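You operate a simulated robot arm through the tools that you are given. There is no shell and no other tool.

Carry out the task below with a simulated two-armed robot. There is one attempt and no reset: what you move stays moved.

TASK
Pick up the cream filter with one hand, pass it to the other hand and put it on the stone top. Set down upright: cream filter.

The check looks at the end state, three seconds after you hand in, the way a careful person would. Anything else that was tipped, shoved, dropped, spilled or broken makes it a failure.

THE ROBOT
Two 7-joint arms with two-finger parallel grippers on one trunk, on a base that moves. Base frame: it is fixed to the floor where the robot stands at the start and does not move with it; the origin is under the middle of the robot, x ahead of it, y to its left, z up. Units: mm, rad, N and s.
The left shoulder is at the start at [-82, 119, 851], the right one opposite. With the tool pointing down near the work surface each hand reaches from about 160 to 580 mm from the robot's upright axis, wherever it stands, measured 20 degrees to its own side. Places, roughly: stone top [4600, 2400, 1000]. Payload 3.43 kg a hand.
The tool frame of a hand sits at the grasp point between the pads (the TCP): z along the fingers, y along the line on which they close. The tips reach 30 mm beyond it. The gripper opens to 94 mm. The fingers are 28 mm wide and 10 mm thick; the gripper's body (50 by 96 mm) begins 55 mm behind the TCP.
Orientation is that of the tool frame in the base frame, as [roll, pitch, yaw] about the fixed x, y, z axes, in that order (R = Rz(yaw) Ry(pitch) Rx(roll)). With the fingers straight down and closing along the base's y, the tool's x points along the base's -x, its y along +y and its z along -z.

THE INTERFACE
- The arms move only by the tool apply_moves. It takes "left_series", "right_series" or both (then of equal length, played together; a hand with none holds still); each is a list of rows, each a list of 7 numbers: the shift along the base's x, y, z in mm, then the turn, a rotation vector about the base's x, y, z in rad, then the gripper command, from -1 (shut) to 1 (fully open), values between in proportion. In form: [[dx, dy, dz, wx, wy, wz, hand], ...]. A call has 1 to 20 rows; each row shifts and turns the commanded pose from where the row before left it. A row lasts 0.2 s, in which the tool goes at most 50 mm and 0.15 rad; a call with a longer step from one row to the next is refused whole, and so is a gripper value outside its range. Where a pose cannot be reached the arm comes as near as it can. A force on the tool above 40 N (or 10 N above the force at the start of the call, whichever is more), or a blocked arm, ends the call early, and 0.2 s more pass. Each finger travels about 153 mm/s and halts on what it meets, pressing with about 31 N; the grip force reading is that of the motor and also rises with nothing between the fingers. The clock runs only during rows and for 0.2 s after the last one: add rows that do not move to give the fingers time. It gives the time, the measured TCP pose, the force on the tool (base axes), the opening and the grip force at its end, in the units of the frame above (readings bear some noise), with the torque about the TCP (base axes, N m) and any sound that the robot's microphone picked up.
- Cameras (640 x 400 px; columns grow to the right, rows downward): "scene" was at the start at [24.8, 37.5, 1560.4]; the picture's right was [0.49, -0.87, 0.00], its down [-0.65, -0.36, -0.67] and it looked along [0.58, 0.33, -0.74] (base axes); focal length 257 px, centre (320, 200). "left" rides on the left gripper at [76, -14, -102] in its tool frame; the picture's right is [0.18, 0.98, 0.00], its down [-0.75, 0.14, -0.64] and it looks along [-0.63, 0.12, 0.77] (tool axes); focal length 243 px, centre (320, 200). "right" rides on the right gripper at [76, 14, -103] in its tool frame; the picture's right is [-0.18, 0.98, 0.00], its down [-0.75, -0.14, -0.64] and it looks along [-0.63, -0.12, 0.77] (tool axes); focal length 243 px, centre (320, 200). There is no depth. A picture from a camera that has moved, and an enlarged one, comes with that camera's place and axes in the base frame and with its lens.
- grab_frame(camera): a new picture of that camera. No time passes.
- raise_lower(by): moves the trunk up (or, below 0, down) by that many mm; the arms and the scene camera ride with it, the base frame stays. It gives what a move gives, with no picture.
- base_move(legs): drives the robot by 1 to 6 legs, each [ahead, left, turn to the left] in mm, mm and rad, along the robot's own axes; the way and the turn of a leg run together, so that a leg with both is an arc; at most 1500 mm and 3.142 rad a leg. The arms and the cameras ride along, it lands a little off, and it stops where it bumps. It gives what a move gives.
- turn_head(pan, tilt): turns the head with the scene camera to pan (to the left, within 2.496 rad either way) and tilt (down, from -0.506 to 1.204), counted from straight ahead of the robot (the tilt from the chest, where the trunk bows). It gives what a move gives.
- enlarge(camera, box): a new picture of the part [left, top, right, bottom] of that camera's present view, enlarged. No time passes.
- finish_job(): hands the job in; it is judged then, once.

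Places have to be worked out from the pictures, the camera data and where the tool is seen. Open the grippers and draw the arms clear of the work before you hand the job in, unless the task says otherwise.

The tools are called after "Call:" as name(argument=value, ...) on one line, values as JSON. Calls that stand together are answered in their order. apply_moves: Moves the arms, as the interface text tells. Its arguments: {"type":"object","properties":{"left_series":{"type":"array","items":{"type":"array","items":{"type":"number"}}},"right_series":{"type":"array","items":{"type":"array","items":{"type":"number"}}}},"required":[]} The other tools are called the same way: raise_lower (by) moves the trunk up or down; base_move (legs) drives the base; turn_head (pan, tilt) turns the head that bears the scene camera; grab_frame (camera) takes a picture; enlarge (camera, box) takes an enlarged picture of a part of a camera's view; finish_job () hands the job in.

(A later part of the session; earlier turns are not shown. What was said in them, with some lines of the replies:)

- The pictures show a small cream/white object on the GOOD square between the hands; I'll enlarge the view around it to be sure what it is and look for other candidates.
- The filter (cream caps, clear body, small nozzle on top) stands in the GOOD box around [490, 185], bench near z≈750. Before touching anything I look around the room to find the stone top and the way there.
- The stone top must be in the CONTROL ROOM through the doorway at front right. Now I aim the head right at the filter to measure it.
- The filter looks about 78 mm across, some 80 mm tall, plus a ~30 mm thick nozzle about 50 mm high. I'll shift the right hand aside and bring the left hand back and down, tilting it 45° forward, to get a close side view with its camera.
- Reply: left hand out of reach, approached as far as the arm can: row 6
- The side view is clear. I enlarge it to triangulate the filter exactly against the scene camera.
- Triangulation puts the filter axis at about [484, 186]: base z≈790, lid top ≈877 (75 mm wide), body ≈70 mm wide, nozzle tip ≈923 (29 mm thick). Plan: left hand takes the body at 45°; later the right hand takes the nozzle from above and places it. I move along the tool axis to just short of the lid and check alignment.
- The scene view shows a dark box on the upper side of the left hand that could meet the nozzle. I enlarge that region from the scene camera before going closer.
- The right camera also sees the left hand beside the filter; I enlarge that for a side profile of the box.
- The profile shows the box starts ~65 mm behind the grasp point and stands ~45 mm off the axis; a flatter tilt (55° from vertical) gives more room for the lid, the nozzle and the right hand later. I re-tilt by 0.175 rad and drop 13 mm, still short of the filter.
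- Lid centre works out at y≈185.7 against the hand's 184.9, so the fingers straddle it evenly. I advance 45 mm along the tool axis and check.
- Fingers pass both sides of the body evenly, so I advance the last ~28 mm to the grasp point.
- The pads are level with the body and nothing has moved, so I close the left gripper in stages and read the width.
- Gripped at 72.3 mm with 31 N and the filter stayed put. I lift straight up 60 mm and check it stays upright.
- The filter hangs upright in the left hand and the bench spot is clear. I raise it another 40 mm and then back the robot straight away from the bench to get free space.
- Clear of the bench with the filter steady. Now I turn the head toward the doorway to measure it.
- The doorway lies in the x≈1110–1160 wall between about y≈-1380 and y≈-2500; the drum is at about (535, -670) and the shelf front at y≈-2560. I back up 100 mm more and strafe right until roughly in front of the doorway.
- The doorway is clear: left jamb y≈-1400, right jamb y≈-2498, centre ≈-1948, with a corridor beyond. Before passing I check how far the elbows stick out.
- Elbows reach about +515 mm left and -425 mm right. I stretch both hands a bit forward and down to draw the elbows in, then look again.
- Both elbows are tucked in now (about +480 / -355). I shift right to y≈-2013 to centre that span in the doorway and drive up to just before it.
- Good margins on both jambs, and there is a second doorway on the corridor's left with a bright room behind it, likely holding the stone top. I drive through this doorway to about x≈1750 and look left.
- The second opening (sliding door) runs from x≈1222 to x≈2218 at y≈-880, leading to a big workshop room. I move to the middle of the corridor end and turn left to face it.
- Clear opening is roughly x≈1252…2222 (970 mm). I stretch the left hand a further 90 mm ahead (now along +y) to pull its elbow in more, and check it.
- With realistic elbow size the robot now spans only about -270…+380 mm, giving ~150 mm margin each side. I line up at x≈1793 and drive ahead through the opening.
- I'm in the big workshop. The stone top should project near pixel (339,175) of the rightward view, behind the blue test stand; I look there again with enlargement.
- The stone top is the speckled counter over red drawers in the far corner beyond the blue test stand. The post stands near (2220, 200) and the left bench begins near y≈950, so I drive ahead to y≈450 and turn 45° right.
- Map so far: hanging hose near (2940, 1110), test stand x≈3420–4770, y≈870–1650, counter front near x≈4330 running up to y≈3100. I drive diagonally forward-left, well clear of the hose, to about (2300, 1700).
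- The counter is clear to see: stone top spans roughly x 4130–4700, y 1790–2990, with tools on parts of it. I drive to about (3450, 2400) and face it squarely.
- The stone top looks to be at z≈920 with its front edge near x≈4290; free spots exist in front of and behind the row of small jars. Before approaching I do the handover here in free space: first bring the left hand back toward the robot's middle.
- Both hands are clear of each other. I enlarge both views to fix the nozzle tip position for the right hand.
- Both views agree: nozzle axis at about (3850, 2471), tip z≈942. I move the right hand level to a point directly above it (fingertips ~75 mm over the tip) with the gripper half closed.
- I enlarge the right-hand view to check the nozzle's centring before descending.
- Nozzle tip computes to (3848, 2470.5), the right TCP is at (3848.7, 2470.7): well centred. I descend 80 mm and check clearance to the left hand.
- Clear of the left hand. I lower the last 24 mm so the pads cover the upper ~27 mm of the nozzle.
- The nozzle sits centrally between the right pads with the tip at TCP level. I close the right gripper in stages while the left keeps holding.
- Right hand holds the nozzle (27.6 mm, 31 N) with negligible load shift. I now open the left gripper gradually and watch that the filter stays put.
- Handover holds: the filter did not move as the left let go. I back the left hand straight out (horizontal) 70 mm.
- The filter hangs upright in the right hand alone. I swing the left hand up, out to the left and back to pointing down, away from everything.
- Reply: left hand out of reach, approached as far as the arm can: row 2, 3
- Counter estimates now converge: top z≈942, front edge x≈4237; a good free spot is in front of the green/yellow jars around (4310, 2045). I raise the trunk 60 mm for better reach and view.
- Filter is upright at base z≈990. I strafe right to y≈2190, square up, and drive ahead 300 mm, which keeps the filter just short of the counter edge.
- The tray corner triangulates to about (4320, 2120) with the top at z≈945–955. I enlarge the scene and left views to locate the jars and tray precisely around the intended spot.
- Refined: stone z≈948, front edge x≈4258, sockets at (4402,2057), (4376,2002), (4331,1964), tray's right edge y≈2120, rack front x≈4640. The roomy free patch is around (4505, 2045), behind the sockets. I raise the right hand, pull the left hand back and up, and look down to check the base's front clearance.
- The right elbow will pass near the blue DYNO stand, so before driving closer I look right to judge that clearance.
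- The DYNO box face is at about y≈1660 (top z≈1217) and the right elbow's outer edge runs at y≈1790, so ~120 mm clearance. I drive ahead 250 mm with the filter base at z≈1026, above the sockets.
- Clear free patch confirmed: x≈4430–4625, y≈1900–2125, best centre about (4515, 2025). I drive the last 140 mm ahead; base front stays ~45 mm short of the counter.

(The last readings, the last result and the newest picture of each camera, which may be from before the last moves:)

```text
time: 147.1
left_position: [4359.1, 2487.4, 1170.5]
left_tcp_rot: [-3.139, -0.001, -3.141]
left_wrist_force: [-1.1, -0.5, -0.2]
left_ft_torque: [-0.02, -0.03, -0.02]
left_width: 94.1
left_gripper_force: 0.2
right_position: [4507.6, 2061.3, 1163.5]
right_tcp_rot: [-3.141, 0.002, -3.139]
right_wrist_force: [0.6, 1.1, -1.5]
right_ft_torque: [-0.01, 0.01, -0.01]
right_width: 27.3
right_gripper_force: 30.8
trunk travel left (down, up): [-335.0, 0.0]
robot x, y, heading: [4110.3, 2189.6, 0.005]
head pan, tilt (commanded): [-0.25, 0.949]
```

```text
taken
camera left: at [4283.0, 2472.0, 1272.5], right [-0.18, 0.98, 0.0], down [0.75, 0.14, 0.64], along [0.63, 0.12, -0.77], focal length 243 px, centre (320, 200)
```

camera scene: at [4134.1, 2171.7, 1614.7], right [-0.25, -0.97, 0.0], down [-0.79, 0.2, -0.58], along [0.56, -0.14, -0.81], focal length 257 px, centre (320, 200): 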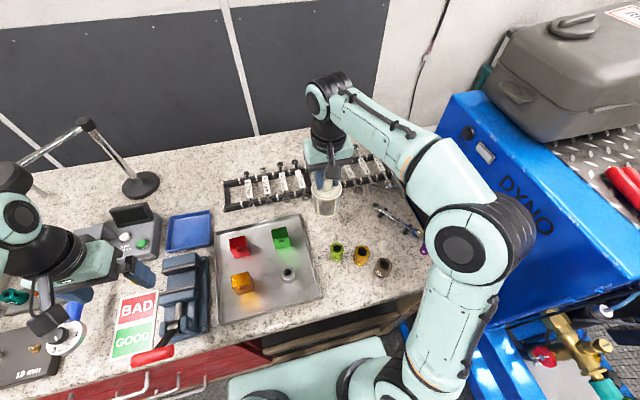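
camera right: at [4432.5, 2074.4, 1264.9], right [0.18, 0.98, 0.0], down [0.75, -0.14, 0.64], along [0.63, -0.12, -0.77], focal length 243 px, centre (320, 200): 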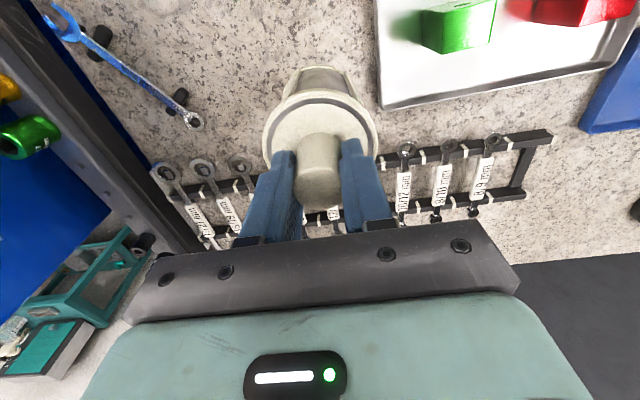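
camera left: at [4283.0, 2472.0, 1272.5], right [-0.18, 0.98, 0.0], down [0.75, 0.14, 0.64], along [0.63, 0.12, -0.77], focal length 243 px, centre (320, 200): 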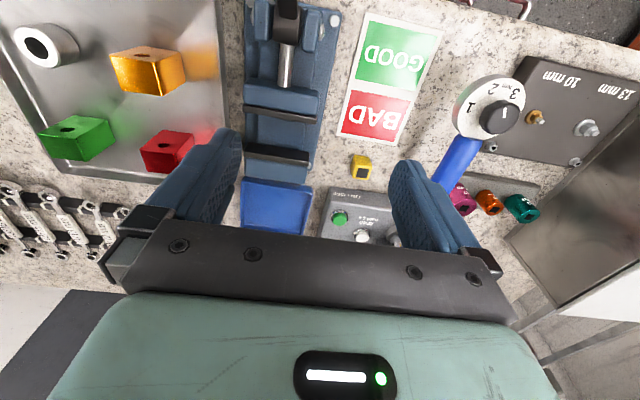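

I have a clear view: spanner heads protrude to x≈4578, lime socket at (4400, 2057), wrench end at (4524, 1886). The roomiest target is (4500, 2010), so I shift there at height and then look before lowering.

Call:
apply_moves(right_series=[[-2, -13, 0, 0, 0, 0, -1], [-2, -13, 0, 0, 0, 0, -1], [-2, -13, 0, 0, 0, 0, -1], [-2, -12, 0, 0, 0, 0, -1], [0, 0, -10, 0, 0, 0, -1], [0, 0, -10, 0, 0, 0, -1], [0, 0, -10, 0, 0, 0, -1], [0, 0, 0, 0, 0, 0, -1]])

Call:
grab_frame(camera="right")

Call:
enlarge(camera="scene", box=[240, 130, 440, 290])

```text
time: 148.8
left_position: [4360.5, 2487.9, 1170.2]
left_tcp_rot: [-3.14, 0.001, -3.14]
left_wrist_force: [-0.1, 0.0, -0.4]
left_ft_torque: [-0.03, -0.02, 0.02]
left_width: 94.0
left_gripper_force: 0.0
right_position: [4501.2, 2008.9, 1133.3]
right_tcp_rot: [-3.14, 0.001, -3.14]
right_wrist_force: [0.0, -0.3, -0.3]
right_ft_torque: [0.02, -0.01, 0.0]
right_width: 27.5
right_gripper_force: 30.6
trunk travel left (down, up): [-335.0, 0.0]
robot x, y, heading: [4112.9, 2193.0, -0.003]
head pan, tilt (commanded): [-0.25, 0.949]
```

```text
taken
camera right: at [4425.8, 2023.7, 1235.7], right [0.18, 0.98, 0.0], down [0.75, -0.14, 0.64], along [0.63, -0.12, -0.77], focal length 243 px, centre (320, 200)
```

right: 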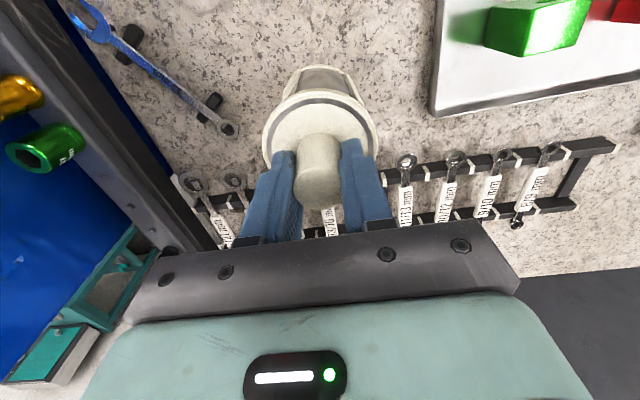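

```text
2.50 times, centred on (340, 210) of scene
camera zoom: at [4135.2, 2171.7, 1615.0], right [-0.25, -0.97, 0.0], down [-0.79, 0.2, -0.58], along [0.56, -0.14, -0.81], focal length 643 px, centre (270, 175)
```

zoom: 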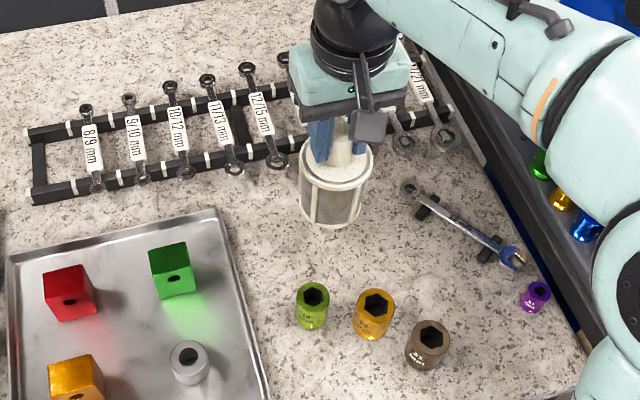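

Filter hovers over open stone with at least ~40 mm to everything. I lower to just above the expected contact (TCP ≈1097) and check.

Call:
apply_moves(right_series=[[0, 0, -10, 0, 0, 0, -1], [0, 0, -10, 0, 0, 0, -1], [0, 0, -9, 0, 0, 0, -1], [0, 0, -7, 0, 0, 0, -1], [0, 0, 0, 0, 0, 0, -1]])

Call:
grab_frame(camera="right")

Call:
enlarge(camera="scene", box=[280, 150, 400, 250])

```text
time: 150.1
left_position: [4360.1, 2485.8, 1170.5]
left_tcp_rot: [-3.141, -0.001, -3.141]
left_wrist_force: [0.9, -0.3, 0.3]
left_ft_torque: [0.0, 0.01, 0.02]
left_width: 93.7
left_gripper_force: 0.1
right_position: [4500.9, 2009.6, 1096.4]
right_tcp_rot: [3.141, 0.003, -3.14]
right_wrist_force: [0.2, 0.1, -0.9]
right_ft_torque: [0.02, 0.04, 0.02]
right_width: 27.5
right_gripper_force: 31.2
trunk travel left (down, up): [-335.0, 0.0]
robot x, y, heading: [4107.4, 2192.9, -0.001]
head pan, tilt (commanded): [-0.25, 0.949]
```

```text
taken
camera right: at [4424.9, 2022.5, 1198.8], right [0.18, 0.98, 0.0], down [0.75, -0.14, 0.64], along [0.63, -0.12, -0.77], focal length 243 px, centre (320, 200)
```

right: 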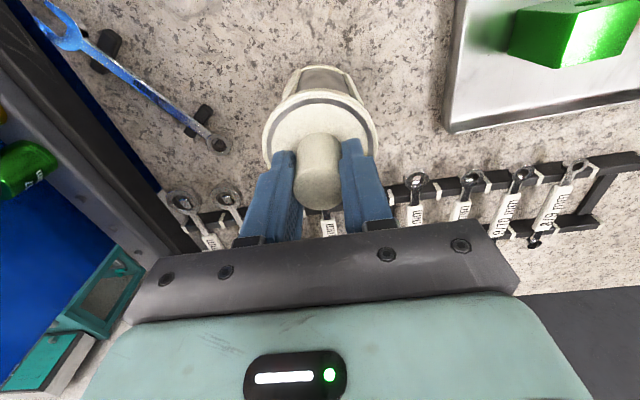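

```text
4.00 times, centred on (340, 200) of scene
camera zoom: at [4135.2, 2171.7, 1615.0], right [-0.25, -0.97, 0.0], down [-0.79, 0.2, -0.58], along [0.56, -0.14, -0.81], focal length 1029 px, centre (240, 200)
```

zoom: 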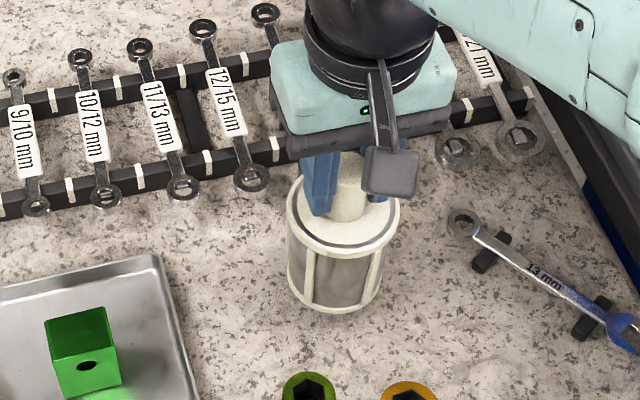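

No contact yet (force ≈0). I go down 6 mm at a time, reading the force.

Call:
apply_moves(right_series=[[0, 0, -3, 0, 0, 0, -1], [0, 0, -3, 0, 0, 0, -1], [0, 0, 0, 0, 0, 0, -1]])

Call:
apply_moves(right_series=[[0, 0, -2, 0, 0, 0, -1], [0, 0, 0, 0, 0, 0, -1]])

Call:
enlarge(camera="scene", box=[280, 150, 400, 250])

```text
time: 150.8
left_position: [4359.7, 2487.0, 1171.1]
left_tcp_rot: [-3.141, 0.0, -3.141]
left_wrist_force: [0.4, 0.6, -0.7]
left_ft_torque: [-0.01, -0.02, 0.0]
left_width: 94.2
left_gripper_force: 0.0
right_position: [4499.7, 2009.9, 1090.6]
right_tcp_rot: [3.141, 0.001, 3.141]
right_wrist_force: [-0.4, 0.2, -0.5]
right_ft_torque: [0.01, 0.02, 0.01]
right_width: 27.2
right_gripper_force: 30.7
trunk travel left (down, up): [-335.0, 0.0]
robot x, y, heading: [4110.9, 2195.2, 0.001]
head pan, tilt (commanded): [-0.25, 0.949]
```

```text
time: 151.4
left_position: [4360.6, 2487.1, 1170.0]
left_tcp_rot: [3.142, 0.0, -3.14]
left_wrist_force: [-0.5, 0.7, 0.1]
left_ft_torque: [-0.03, 0.0, 0.02]
left_width: 94.0
left_gripper_force: 0.1
right_position: [4500.2, 2010.8, 1088.9]
right_tcp_rot: [3.141, 0.001, 3.141]
right_wrist_force: [0.5, 0.1, 0.0]
right_ft_torque: [0.03, 0.01, -0.03]
right_width: 27.5
right_gripper_force: 31.3
trunk travel left (down, up): [-335.0, 0.0]
robot x, y, heading: [4108.5, 2186.4, 0.001]
head pan, tilt (commanded): [-0.25, 0.949]
```

```text
4.00 times, centred on (340, 200) of scene
camera zoom: at [4135.2, 2171.7, 1614.9], right [-0.25, -0.97, 0.0], down [-0.79, 0.2, -0.58], along [0.56, -0.14, -0.81], focal length 1029 px, centre (240, 200)
```

zoom: 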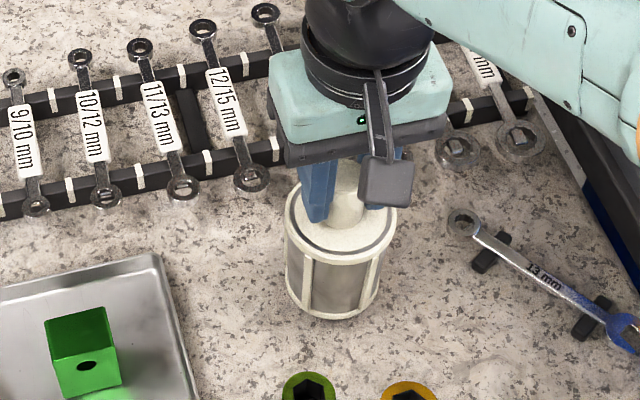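

Still no contact force; base computes to be some millimetres above the stone. I continue in small steps.

Call:
apply_moves(right_series=[[0, 0, -2, 0, 0, 0, -1], [0, 0, -2, 0, 0, 0, -1], [0, 0, 0, 0, 0, 0, -1]])

Call:
apply_moves(right_series=[[0, 0, -2, 0, 0, 0, -1], [0, 0, 0, 0, 0, 0, -1]])

```text
time: 152.2
left_position: [4360.6, 2486.7, 1169.8]
left_tcp_rot: [-3.141, 0.0, -3.14]
left_wrist_force: [0.5, 0.6, -0.8]
left_ft_torque: [-0.03, 0.01, -0.01]
left_width: 93.8
left_gripper_force: 0.1
right_position: [4501.4, 2009.3, 1084.8]
right_tcp_rot: [3.14, 0.0, -3.141]
right_wrist_force: [0.4, 0.5, -0.8]
right_ft_torque: [0.03, -0.02, 0.04]
right_width: 27.6
right_gripper_force: 31.0
trunk travel left (down, up): [-335.0, 0.0]
robot x, y, heading: [4110.5, 2190.2, -0.004]
head pan, tilt (commanded): [-0.25, 0.949]
```

```text
time: 152.8
left_position: [4361.0, 2486.5, 1170.7]
left_tcp_rot: [-3.14, 0.001, -3.14]
left_wrist_force: [0.2, 0.7, 0.3]
left_ft_torque: [0.01, 0.03, -0.01]
left_width: 94.1
left_gripper_force: 0.0
right_position: [4500.6, 2010.3, 1083.1]
right_tcp_rot: [3.141, 0.002, -3.14]
right_wrist_force: [-0.2, -0.1, -0.5]
right_ft_torque: [-0.01, -0.02, 0.0]
right_width: 27.4
right_gripper_force: 30.6
trunk travel left (down, up): [-335.0, 0.0]
robot x, y, heading: [4107.8, 2186.2, -0.003]
head pan, tilt (commanded): [-0.25, 0.949]
```

Still free at TCP z≈1083. I continue down in 2 mm steps.

Call:
apply_moves(right_series=[[0, 0, -2, 0, 0, 0, -1], [0, 0, 0, 0, 0, 0, -1]])

Call:
apply_moves(right_series=[[0, 0, -2, 0, 0, 0, -1], [0, 0, 0, 0, 0, 0, -1]])

Call:
enlarge(camera="scene", box=[300, 170, 380, 240])

Call:
enlarge(camera="right", box=[240, 40, 400, 160])

```text
time: 153.4
left_position: [4359.9, 2487.9, 1169.8]
left_tcp_rot: [-3.14, -0.001, -3.14]
left_wrist_force: [-0.5, -0.7, -0.3]
left_ft_torque: [-0.01, 0.0, 0.01]
left_width: 94.0
left_gripper_force: 0.0
right_position: [4501.6, 2009.8, 1080.5]
right_tcp_rot: [3.141, 0.002, -3.139]
right_wrist_force: [-1.2, -0.7, -1.4]
right_ft_torque: [-0.01, 0.01, 0.04]
right_width: 27.5
right_gripper_force: 31.2
trunk travel left (down, up): [-335.0, 0.0]
robot x, y, heading: [4108.2, 2192.4, -0.002]
head pan, tilt (commanded): [-0.25, 0.949]
```

```text
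time: 154.1
left_position: [4360.4, 2486.3, 1170.9]
left_tcp_rot: [-3.139, -0.001, -3.141]
left_wrist_force: [0.2, 0.1, 0.2]
left_ft_torque: [0.02, 0.02, 0.01]
left_width: 94.0
left_gripper_force: 0.0
right_position: [4501.3, 2009.1, 1078.3]
right_tcp_rot: [-3.141, 0.002, -3.14]
right_wrist_force: [0.3, -0.7, -0.1]
right_ft_torque: [-0.02, 0.01, 0.03]
right_width: 27.5
right_gripper_force: 31.0
trunk travel left (down, up): [-335.0, 0.0]
robot x, y, heading: [4110.0, 2191.0, -0.004]
head pan, tilt (commanded): [-0.25, 0.949]
```

```text
5.71 times, centred on (340, 205) of scene
camera zoom: at [4135.2, 2171.7, 1614.9], right [-0.25, -0.97, 0.0], down [-0.79, 0.2, -0.58], along [0.56, -0.14, -0.81], focal length 1469 px, centre (206, 171)
```

zoom: 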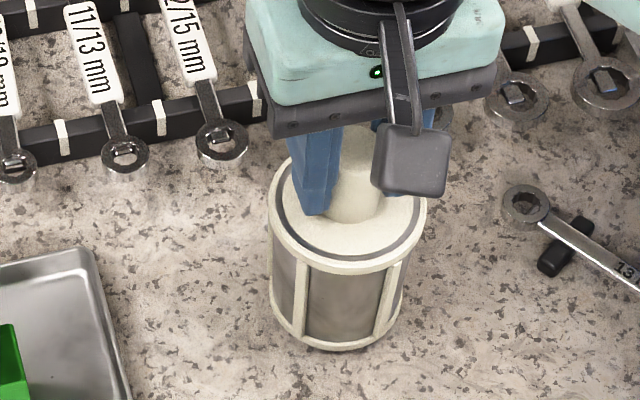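

```text
3.33 times, centred on (320, 100) of right
camera zoom: at [4425.4, 2023.7, 1181.7], right [0.18, 0.98, 0.0], down [0.75, -0.14, 0.64], along [0.63, -0.12, -0.77], focal length 809 px, centre (320, 533)
```

zoom: 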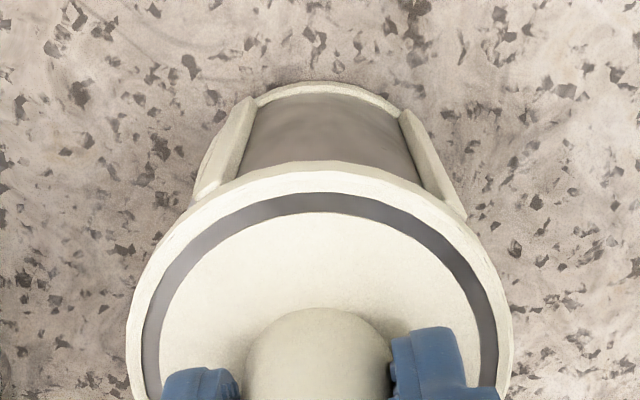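

Very near now but still no force. I keep stepping down 1.5–2 mm.

Call:
apply_moves(right_series=[[0, 0, -2, 0, 0, 0, -1], [0, 0, 0, 0, 0, 0, -1]])

Call:
apply_moves(right_series=[[0, 0, -1.5, 0, 0, 0, -1], [0, 0, 0, 0, 0, 0, -1]])

Call:
enlarge(camera="scene", box=[300, 170, 380, 240])

```text
time: 154.7
left_position: [4359.8, 2486.2, 1170.3]
left_tcp_rot: [-3.141, 0.001, -3.14]
left_wrist_force: [0.7, -0.3, 1.1]
left_ft_torque: [0.03, -0.01, -0.02]
left_width: 94.2
left_gripper_force: 0.1
right_position: [4500.9, 2010.9, 1076.7]
right_tcp_rot: [3.141, 0.002, -3.14]
right_wrist_force: [0.0, -0.3, -1.1]
right_ft_torque: [0.02, 0.0, -0.03]
right_width: 27.4
right_gripper_force: 31.5
trunk travel left (down, up): [-335.0, 0.0]
robot x, y, heading: [4111.0, 2193.9, -0.006]
head pan, tilt (commanded): [-0.25, 0.949]
```

```text
time: 155.2
left_position: [4360.4, 2486.6, 1171.3]
left_tcp_rot: [-3.139, 0.001, -3.14]
left_wrist_force: [0.0, -0.1, -0.4]
left_ft_torque: [-0.02, 0.01, -0.02]
left_width: 94.3
left_gripper_force: 0.0
right_position: [4500.4, 2010.7, 1075.2]
right_tcp_rot: [-3.141, 0.001, -3.14]
right_wrist_force: [-1.0, 0.4, -1.0]
right_ft_torque: [-0.03, 0.01, 0.03]
right_width: 27.4
right_gripper_force: 30.8
trunk travel left (down, up): [-335.0, 0.0]
robot x, y, heading: [4106.8, 2193.1, 0.004]
head pan, tilt (commanded): [-0.25, 0.949]
```

```text
5.71 times, centred on (340, 205) of scene
camera zoom: at [4135.2, 2171.7, 1614.9], right [-0.25, -0.97, 0.0], down [-0.79, 0.2, -0.58], along [0.56, -0.14, -0.81], focal length 1469 px, centre (206, 171)
```

zoom: 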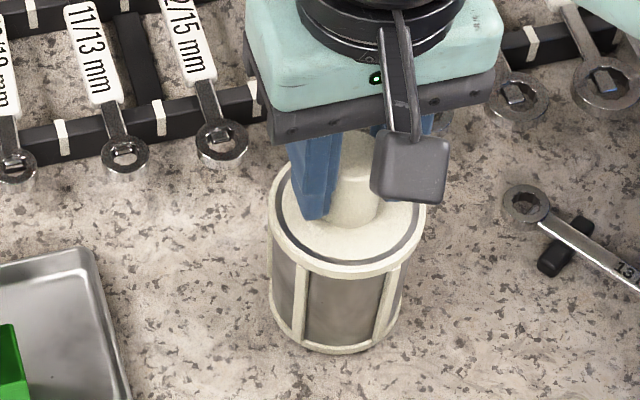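

Still no load on the wrist. I continue in small steps.

Call:
apply_moves(right_series=[[0, 0, -2, 0, 0, 0, -1], [0, 0, 0, 0, 0, 0, -1]])

Call:
apply_moves(right_series=[[0, 0, -2, 0, 0, 0, -1], [0, 0, 0, 0, 0, 0, -1]])

Call:
enlarge(camera="scene", box=[300, 170, 380, 240])

```text
time: 155.8
left_position: [4360.3, 2487.0, 1170.8]
left_tcp_rot: [-3.139, 0.0, -3.14]
left_wrist_force: [-0.6, 0.4, 0.9]
left_ft_torque: [-0.01, -0.01, 0.01]
left_width: 93.7
left_gripper_force: 0.0
right_position: [4500.1, 2010.6, 1072.9]
right_tcp_rot: [-3.141, 0.003, -3.14]
right_wrist_force: [0.1, 0.2, -0.7]
right_ft_torque: [-0.02, -0.02, 0.01]
right_width: 27.5
right_gripper_force: 30.9
trunk travel left (down, up): [-335.0, 0.0]
robot x, y, heading: [4106.8, 2192.8, -0.001]
head pan, tilt (commanded): [-0.25, 0.949]
```

```text
time: 156.4
left_position: [4359.0, 2486.3, 1170.9]
left_tcp_rot: [-3.14, -0.001, -3.14]
left_wrist_force: [-0.5, 0.1, -0.2]
left_ft_torque: [0.05, -0.01, 0.03]
left_width: 93.9
left_gripper_force: 0.0
right_position: [4500.1, 2009.1, 1072.7]
right_tcp_rot: [3.141, 0.005, -3.139]
right_wrist_force: [-3.2, -0.9, 12.4]
right_ft_torque: [-0.16, 0.14, -0.01]
right_width: 27.2
right_gripper_force: 31.1
trunk travel left (down, up): [-335.0, 0.0]
robot x, y, heading: [4108.8, 2193.9, -0.001]
head pan, tilt (commanded): [-0.25, 0.949]
```

```text
5.71 times, centred on (340, 205) of scene
camera zoom: at [4133.9, 2171.9, 1615.1], right [-0.25, -0.97, 0.0], down [-0.79, 0.2, -0.58], along [0.56, -0.14, -0.81], focal length 1469 px, centre (206, 171)
```

zoom: 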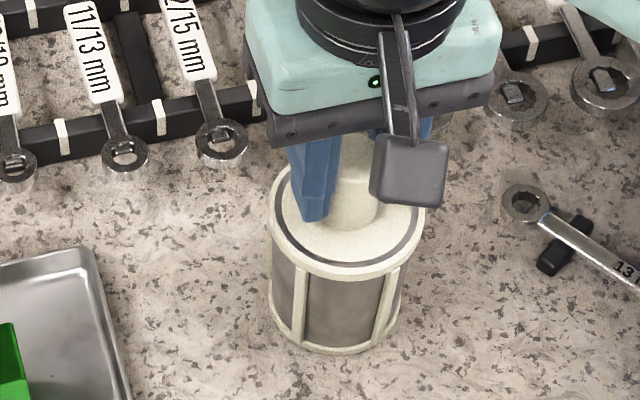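

Contact: 12 N upward at TCP z≈1072.7. I relieve it by 1.5 mm so the filter just rests, then read the force again.

Call:
apply_moves(right_series=[[0, 0, 1.5, 0, 0, 0, -1], [0, 0, 0, 0, 0, 0, -1]])

```text
time: 157.1
left_position: [4359.8, 2486.2, 1170.6]
left_tcp_rot: [-3.14, 0.001, -3.14]
left_wrist_force: [0.0, -0.1, -0.1]
left_ft_torque: [0.01, -0.01, -0.03]
left_width: 94.0
left_gripper_force: 0.0
right_position: [4501.0, 2011.0, 1073.3]
right_tcp_rot: [3.14, 0.003, -3.14]
right_wrist_force: [0.2, 0.1, 5.5]
right_ft_torque: [0.04, -0.34, 0.05]
right_width: 27.8
right_gripper_force: 31.0
trunk travel left (down, up): [-335.0, 0.0]
robot x, y, heading: [4113.8, 2192.2, -0.001]
head pan, tilt (commanded): [-0.25, 0.949]
```

Still 5.5 N of load; I relieve another 0.6 mm and then open the right gripper gently.

Call:
apply_moves(right_series=[[0, 0, 0.6, 0, 0, 0, -1], [0, 0, 0, 0, 0, 0, -1]])

Call:
enlarge(camera="right", box=[240, 40, 400, 220])

```text
time: 157.7
left_position: [4360.1, 2485.3, 1171.0]
left_tcp_rot: [-3.14, -0.001, -3.139]
left_wrist_force: [-0.3, 0.4, 1.1]
left_ft_torque: [0.0, -0.03, -0.02]
left_width: 93.9
left_gripper_force: 0.1
right_position: [4500.3, 2010.1, 1072.4]
right_tcp_rot: [-3.14, 0.002, -3.14]
right_wrist_force: [1.0, 0.4, 3.6]
right_ft_torque: [0.03, -0.3, 0.03]
right_width: 27.7
right_gripper_force: 30.7
trunk travel left (down, up): [-335.0, 0.0]
robot x, y, heading: [4110.8, 2188.8, 0.009]
head pan, tilt (commanded): [-0.25, 0.949]
```

```text
2.22 times, centred on (320, 130) of right
camera zoom: at [4425.2, 2023.7, 1175.6], right [0.18, 0.98, 0.0], down [0.75, -0.14, 0.64], along [0.63, -0.12, -0.77], focal length 539 px, centre (320, 356)
```

zoom: 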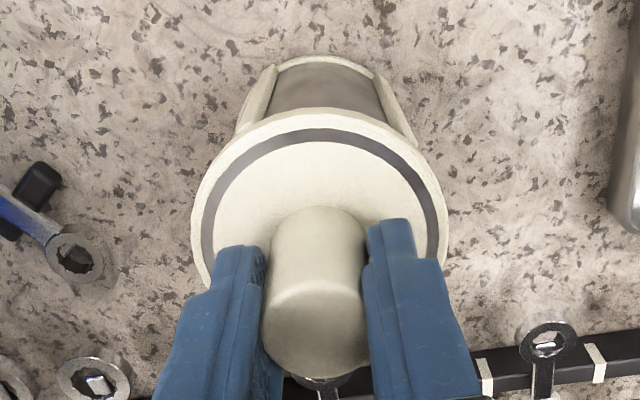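

Load is small, base is seated. I open the right gripper slowly and check that the filter stands.

Call:
apply_moves(right_series=[[0, 0, 0, 0, 0, 0, -0.4], [0, 0, 0, 0, 0, 0, -0.35], [0, 0, 0, 0, 0, 0, -0.25], [0, 0, 0, 0, 0, 0, -0.1], [0, 0, 0, 0, 0, 0, 0.1], [0, 0, 0, 0, 0, 0, 0.2], [0, 0, 0, 0, 0, 0, 0.2]])

Call:
enlarge(camera="right", box=[200, 40, 440, 220])

Call:
enlarge(camera="scene", box=[280, 150, 400, 250])

```text
time: 159.2
left_position: [4360.6, 2486.9, 1170.6]
left_tcp_rot: [-3.139, 0.001, -3.139]
left_wrist_force: [-0.1, 0.2, -0.6]
left_ft_torque: [-0.03, -0.03, 0.02]
left_width: 93.9
left_gripper_force: 0.0
right_position: [4501.1, 2009.7, 1073.6]
right_tcp_rot: [3.14, 0.001, -3.139]
right_wrist_force: [0.8, 0.7, 0.1]
right_ft_torque: [-0.01, 0.01, 0.02]
right_width: 56.3
right_gripper_force: 0.1
trunk travel left (down, up): [-335.0, 0.0]
robot x, y, heading: [4105.3, 2191.9, -0.001]
head pan, tilt (commanded): [-0.25, 0.949]
```

```text
2.22 times, centred on (320, 130) of right
camera zoom: at [4425.2, 2023.6, 1175.8], right [0.18, 0.98, 0.0], down [0.75, -0.14, 0.64], along [0.63, -0.12, -0.77], focal length 539 px, centre (320, 356)
```

zoom: 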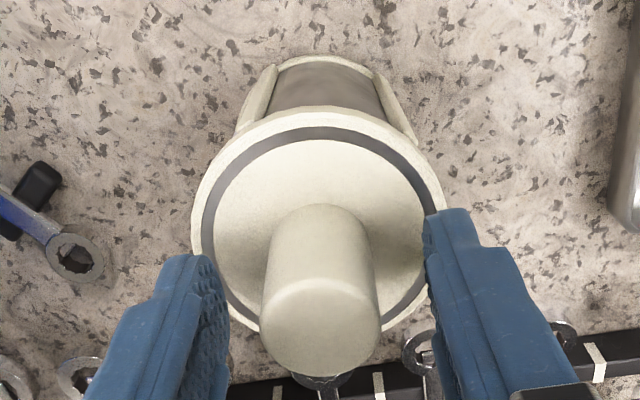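

```text
4.00 times, centred on (340, 200) of scene
camera zoom: at [4135.2, 2171.7, 1615.0], right [-0.25, -0.97, 0.0], down [-0.79, 0.2, -0.58], along [0.56, -0.14, -0.81], focal length 1029 px, centre (240, 200)
```

zoom: 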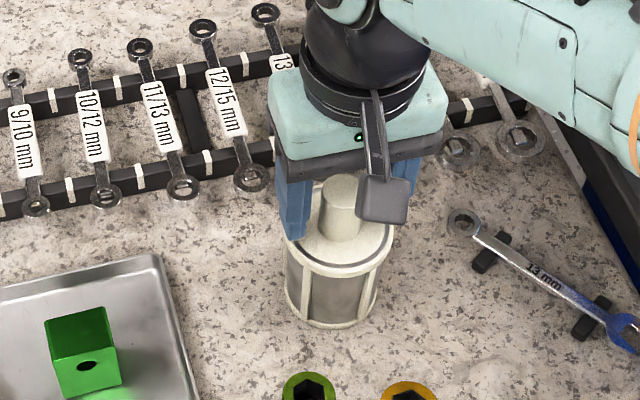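

The filter stands freely on the stone, fingers open either side of the nozzle. I lift the right hand straight up 85 mm.

Call:
apply_moves(right_series=[[0, 0, 8, 0, 0, 0, 0.2], [0, 0, 15, 0, 0, 0, 0.2], [0, 0, 20, 0, 0, 0, 0.2], [0, 0, 20, 0, 0, 0, 0.2], [0, 0, 22, 0, 0, 0, 0.2], [0, 0, 0, 0, 0, 0, 0.2]])

Call:
grab_frame(camera="right")

Call:
grab_frame(camera="scene")

```text
time: 160.7
left_position: [4359.4, 2486.5, 1170.6]
left_tcp_rot: [-3.141, 0.0, -3.14]
left_wrist_force: [0.1, 1.0, -0.6]
left_ft_torque: [0.01, -0.01, -0.01]
left_width: 93.8
left_gripper_force: 0.0
right_position: [4501.0, 2010.3, 1159.5]
right_tcp_rot: [-3.14, 0.002, -3.14]
right_wrist_force: [0.6, -0.3, -0.4]
right_ft_torque: [-0.02, 0.04, -0.06]
right_width: 56.3
right_gripper_force: 0.0
trunk travel left (down, up): [-335.0, 0.0]
robot x, y, heading: [4107.3, 2190.7, -0.001]
head pan, tilt (commanded): [-0.25, 0.949]
```

```text
taken
camera right: at [4425.5, 2023.1, 1261.3], right [0.18, 0.98, 0.0], down [0.75, -0.14, 0.64], along [0.63, -0.12, -0.77], focal length 243 px, centre (320, 200)
```

right: 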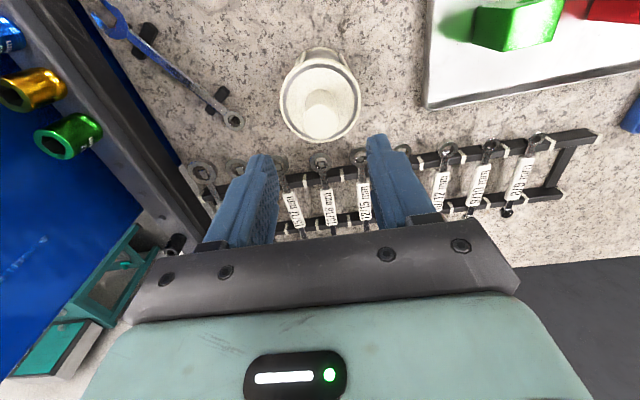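

```text
taken
camera scene: at [4135.2, 2171.6, 1614.9], right [-0.25, -0.97, 0.0], down [-0.79, 0.2, -0.58], along [0.56, -0.14, -0.81], focal length 257 px, centre (320, 200)
```

scene: 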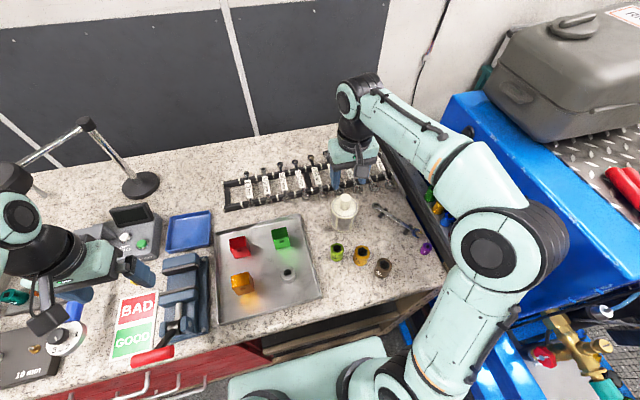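

The filter stands upright and alone on the stone, nothing else disturbed. I back the robot straight away 350 mm with the hands high.

Call:
base_move(legs=[[-350, 0, 0]])

Call:
turn_head(pan=-0.2, tilt=0.7)

Call:
grab_frame(camera="scene")

Call:
enlarge(camera="scene", box=[220, 100, 420, 250])

```text
time: 162.9
left_position: [4006.5, 2486.8, 1170.8]
left_tcp_rot: [-3.139, 0.0, 3.141]
left_wrist_force: [-0.1, -0.3, -0.2]
left_ft_torque: [-0.03, 0.0, 0.02]
left_width: 94.0
left_gripper_force: 0.0
right_position: [4146.5, 2008.7, 1156.7]
right_tcp_rot: [3.141, 0.002, 3.141]
right_wrist_force: [0.0, 0.5, 0.2]
right_ft_torque: [-0.03, -0.01, -0.01]
right_width: 56.3
right_gripper_force: 0.1
trunk travel left (down, up): [-335.0, 0.0]
robot x, y, heading: [3754.4, 2192.0, 0.002]
head pan, tilt (commanded): [-0.25, 0.949]
```

```text
time: 163.7
left_position: [4005.8, 2486.0, 1170.5]
left_tcp_rot: [-3.139, 0.001, -3.141]
left_wrist_force: [-0.2, 0.2, 0.2]
left_ft_torque: [0.02, 0.03, 0.01]
left_width: 94.1
left_gripper_force: 0.0
right_position: [4146.4, 2009.5, 1158.7]
right_tcp_rot: [3.14, 0.001, 3.141]
right_wrist_force: [0.4, 0.2, 0.1]
right_ft_torque: [0.0, -0.01, 0.0]
right_width: 56.6
right_gripper_force: 0.1
trunk travel left (down, up): [-335.0, 0.0]
robot x, y, heading: [3755.4, 2194.4, -0.003]
head pan, tilt (commanded): [-0.201, 0.7]
```

```text
taken
camera scene: at [3793.1, 2172.8, 1634.7], right [-0.2, -0.98, 0.0], down [-0.63, 0.13, -0.76], along [0.75, -0.15, -0.64], focal length 257 px, centre (320, 200)
```

scene: 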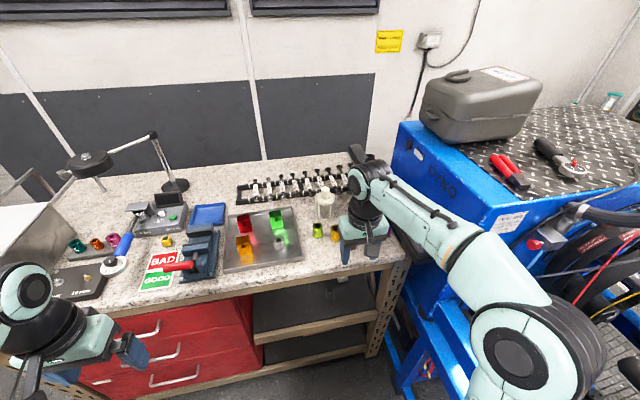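

```text
2.67 times, centred on (320, 175) of scene
camera zoom: at [3793.1, 2172.8, 1634.7], right [-0.2, -0.98, 0.0], down [-0.63, 0.13, -0.76], along [0.75, -0.15, -0.64], focal length 686 px, centre (320, 267)
```

zoom: 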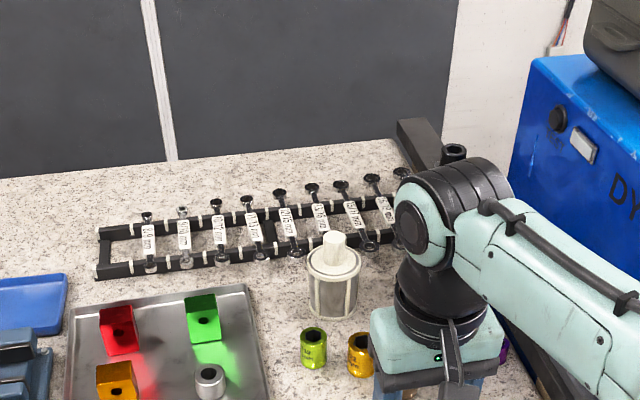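

The filter stands upright on the stone top with sockets, rack, tray and wrench undisturbed. I open the right gripper fully and back off another 250 mm, then take a last look.

Call:
apply_moves(right_series=[[0, 0, 0, 0, 0, 0, 0.6], [0, 0, 0, 0, 0, 0, 1], [0, 0, 0, 0, 0, 0, 1]])

Call:
base_move(legs=[[-250, 0, 0]])

Call:
grab_frame(camera="scene")

Call:
enlarge(camera="scene", box=[200, 60, 400, 210])

```text
time: 164.5
left_position: [4005.4, 2488.1, 1170.2]
left_tcp_rot: [-3.139, 0.002, 3.14]
left_wrist_force: [0.1, 0.5, 0.0]
left_ft_torque: [0.01, 0.0, -0.02]
left_width: 94.1
left_gripper_force: 0.0
right_position: [4145.2, 2010.5, 1157.7]
right_tcp_rot: [-3.141, 0.001, 3.14]
right_wrist_force: [0.3, -0.3, 0.3]
right_ft_torque: [0.04, -0.01, 0.0]
right_width: 93.7
right_gripper_force: 0.0
trunk travel left (down, up): [-335.0, 0.0]
robot x, y, heading: [3755.3, 2190.0, -0.001]
head pan, tilt (commanded): [-0.201, 0.7]
```

```text
time: 166.3
left_position: [3755.5, 2486.2, 1170.8]
left_tcp_rot: [-3.139, -0.002, 3.138]
left_wrist_force: [-0.4, 0.3, 0.8]
left_ft_torque: [0.0, 0.0, 0.01]
left_width: 93.9
left_gripper_force: 0.1
right_position: [3894.7, 2008.9, 1158.5]
right_tcp_rot: [3.14, 0.001, 3.138]
right_wrist_force: [1.1, 0.2, 0.0]
right_ft_torque: [-0.04, 0.01, 0.0]
right_width: 94.0
right_gripper_force: 0.0
trunk travel left (down, up): [-335.0, 0.0]
robot x, y, heading: [3504.4, 2191.9, -0.005]
head pan, tilt (commanded): [-0.201, 0.7]
```

```text
taken
camera scene: at [3542.2, 2173.3, 1634.9], right [-0.2, -0.98, 0.0], down [-0.63, 0.13, -0.76], along [0.75, -0.16, -0.64], focal length 257 px, centre (320, 200)
```

scene: 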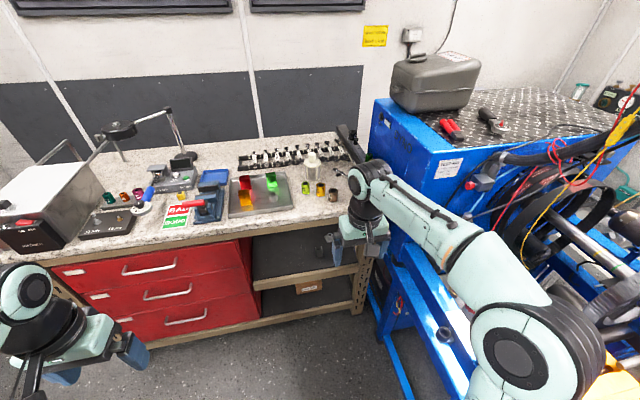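

```text
2.67 times, centred on (300, 135) of scene
camera zoom: at [3542.2, 2173.3, 1634.9], right [-0.2, -0.98, 0.0], down [-0.63, 0.13, -0.76], along [0.75, -0.16, -0.64], focal length 686 px, centre (373, 373)
```

zoom: 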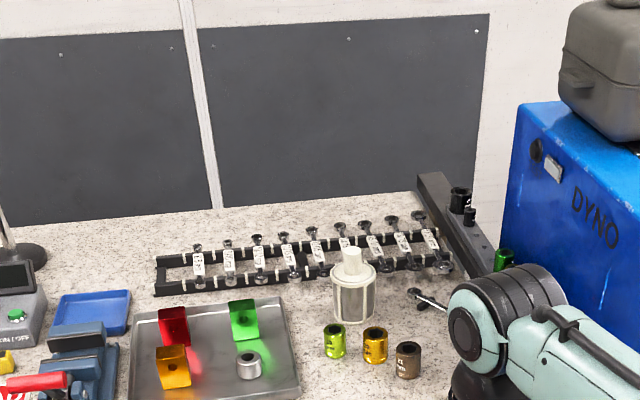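

The cream filter stands upright on the stone top after being passed from the left to the right hand, both grippers are open and clear, and nothing else was moved. I hand the job in.

Call:
finish_job()

```text
The job is handed in.
```

The cream filter is standing upright on the stone top, and I have handed the job in.

- **Pick-up:** The left hand took the filter by its body from the GOOD square on the bench.
- **Handover:** In front of the stone top, the right hand took the nozzle from above and the left hand let go. The filter did not shift.
- **Placement:** The right hand set it down at about [4500, 2010], on open stone between the tray, the sockets and the spanner rack. It has roughly 40 mm or more of clearance all round.

In the last pictures the filter was still upright and nothing around it had moved. Both grippers are open, and I backed the robot about 600 mm from where it placed the filter before handing in.
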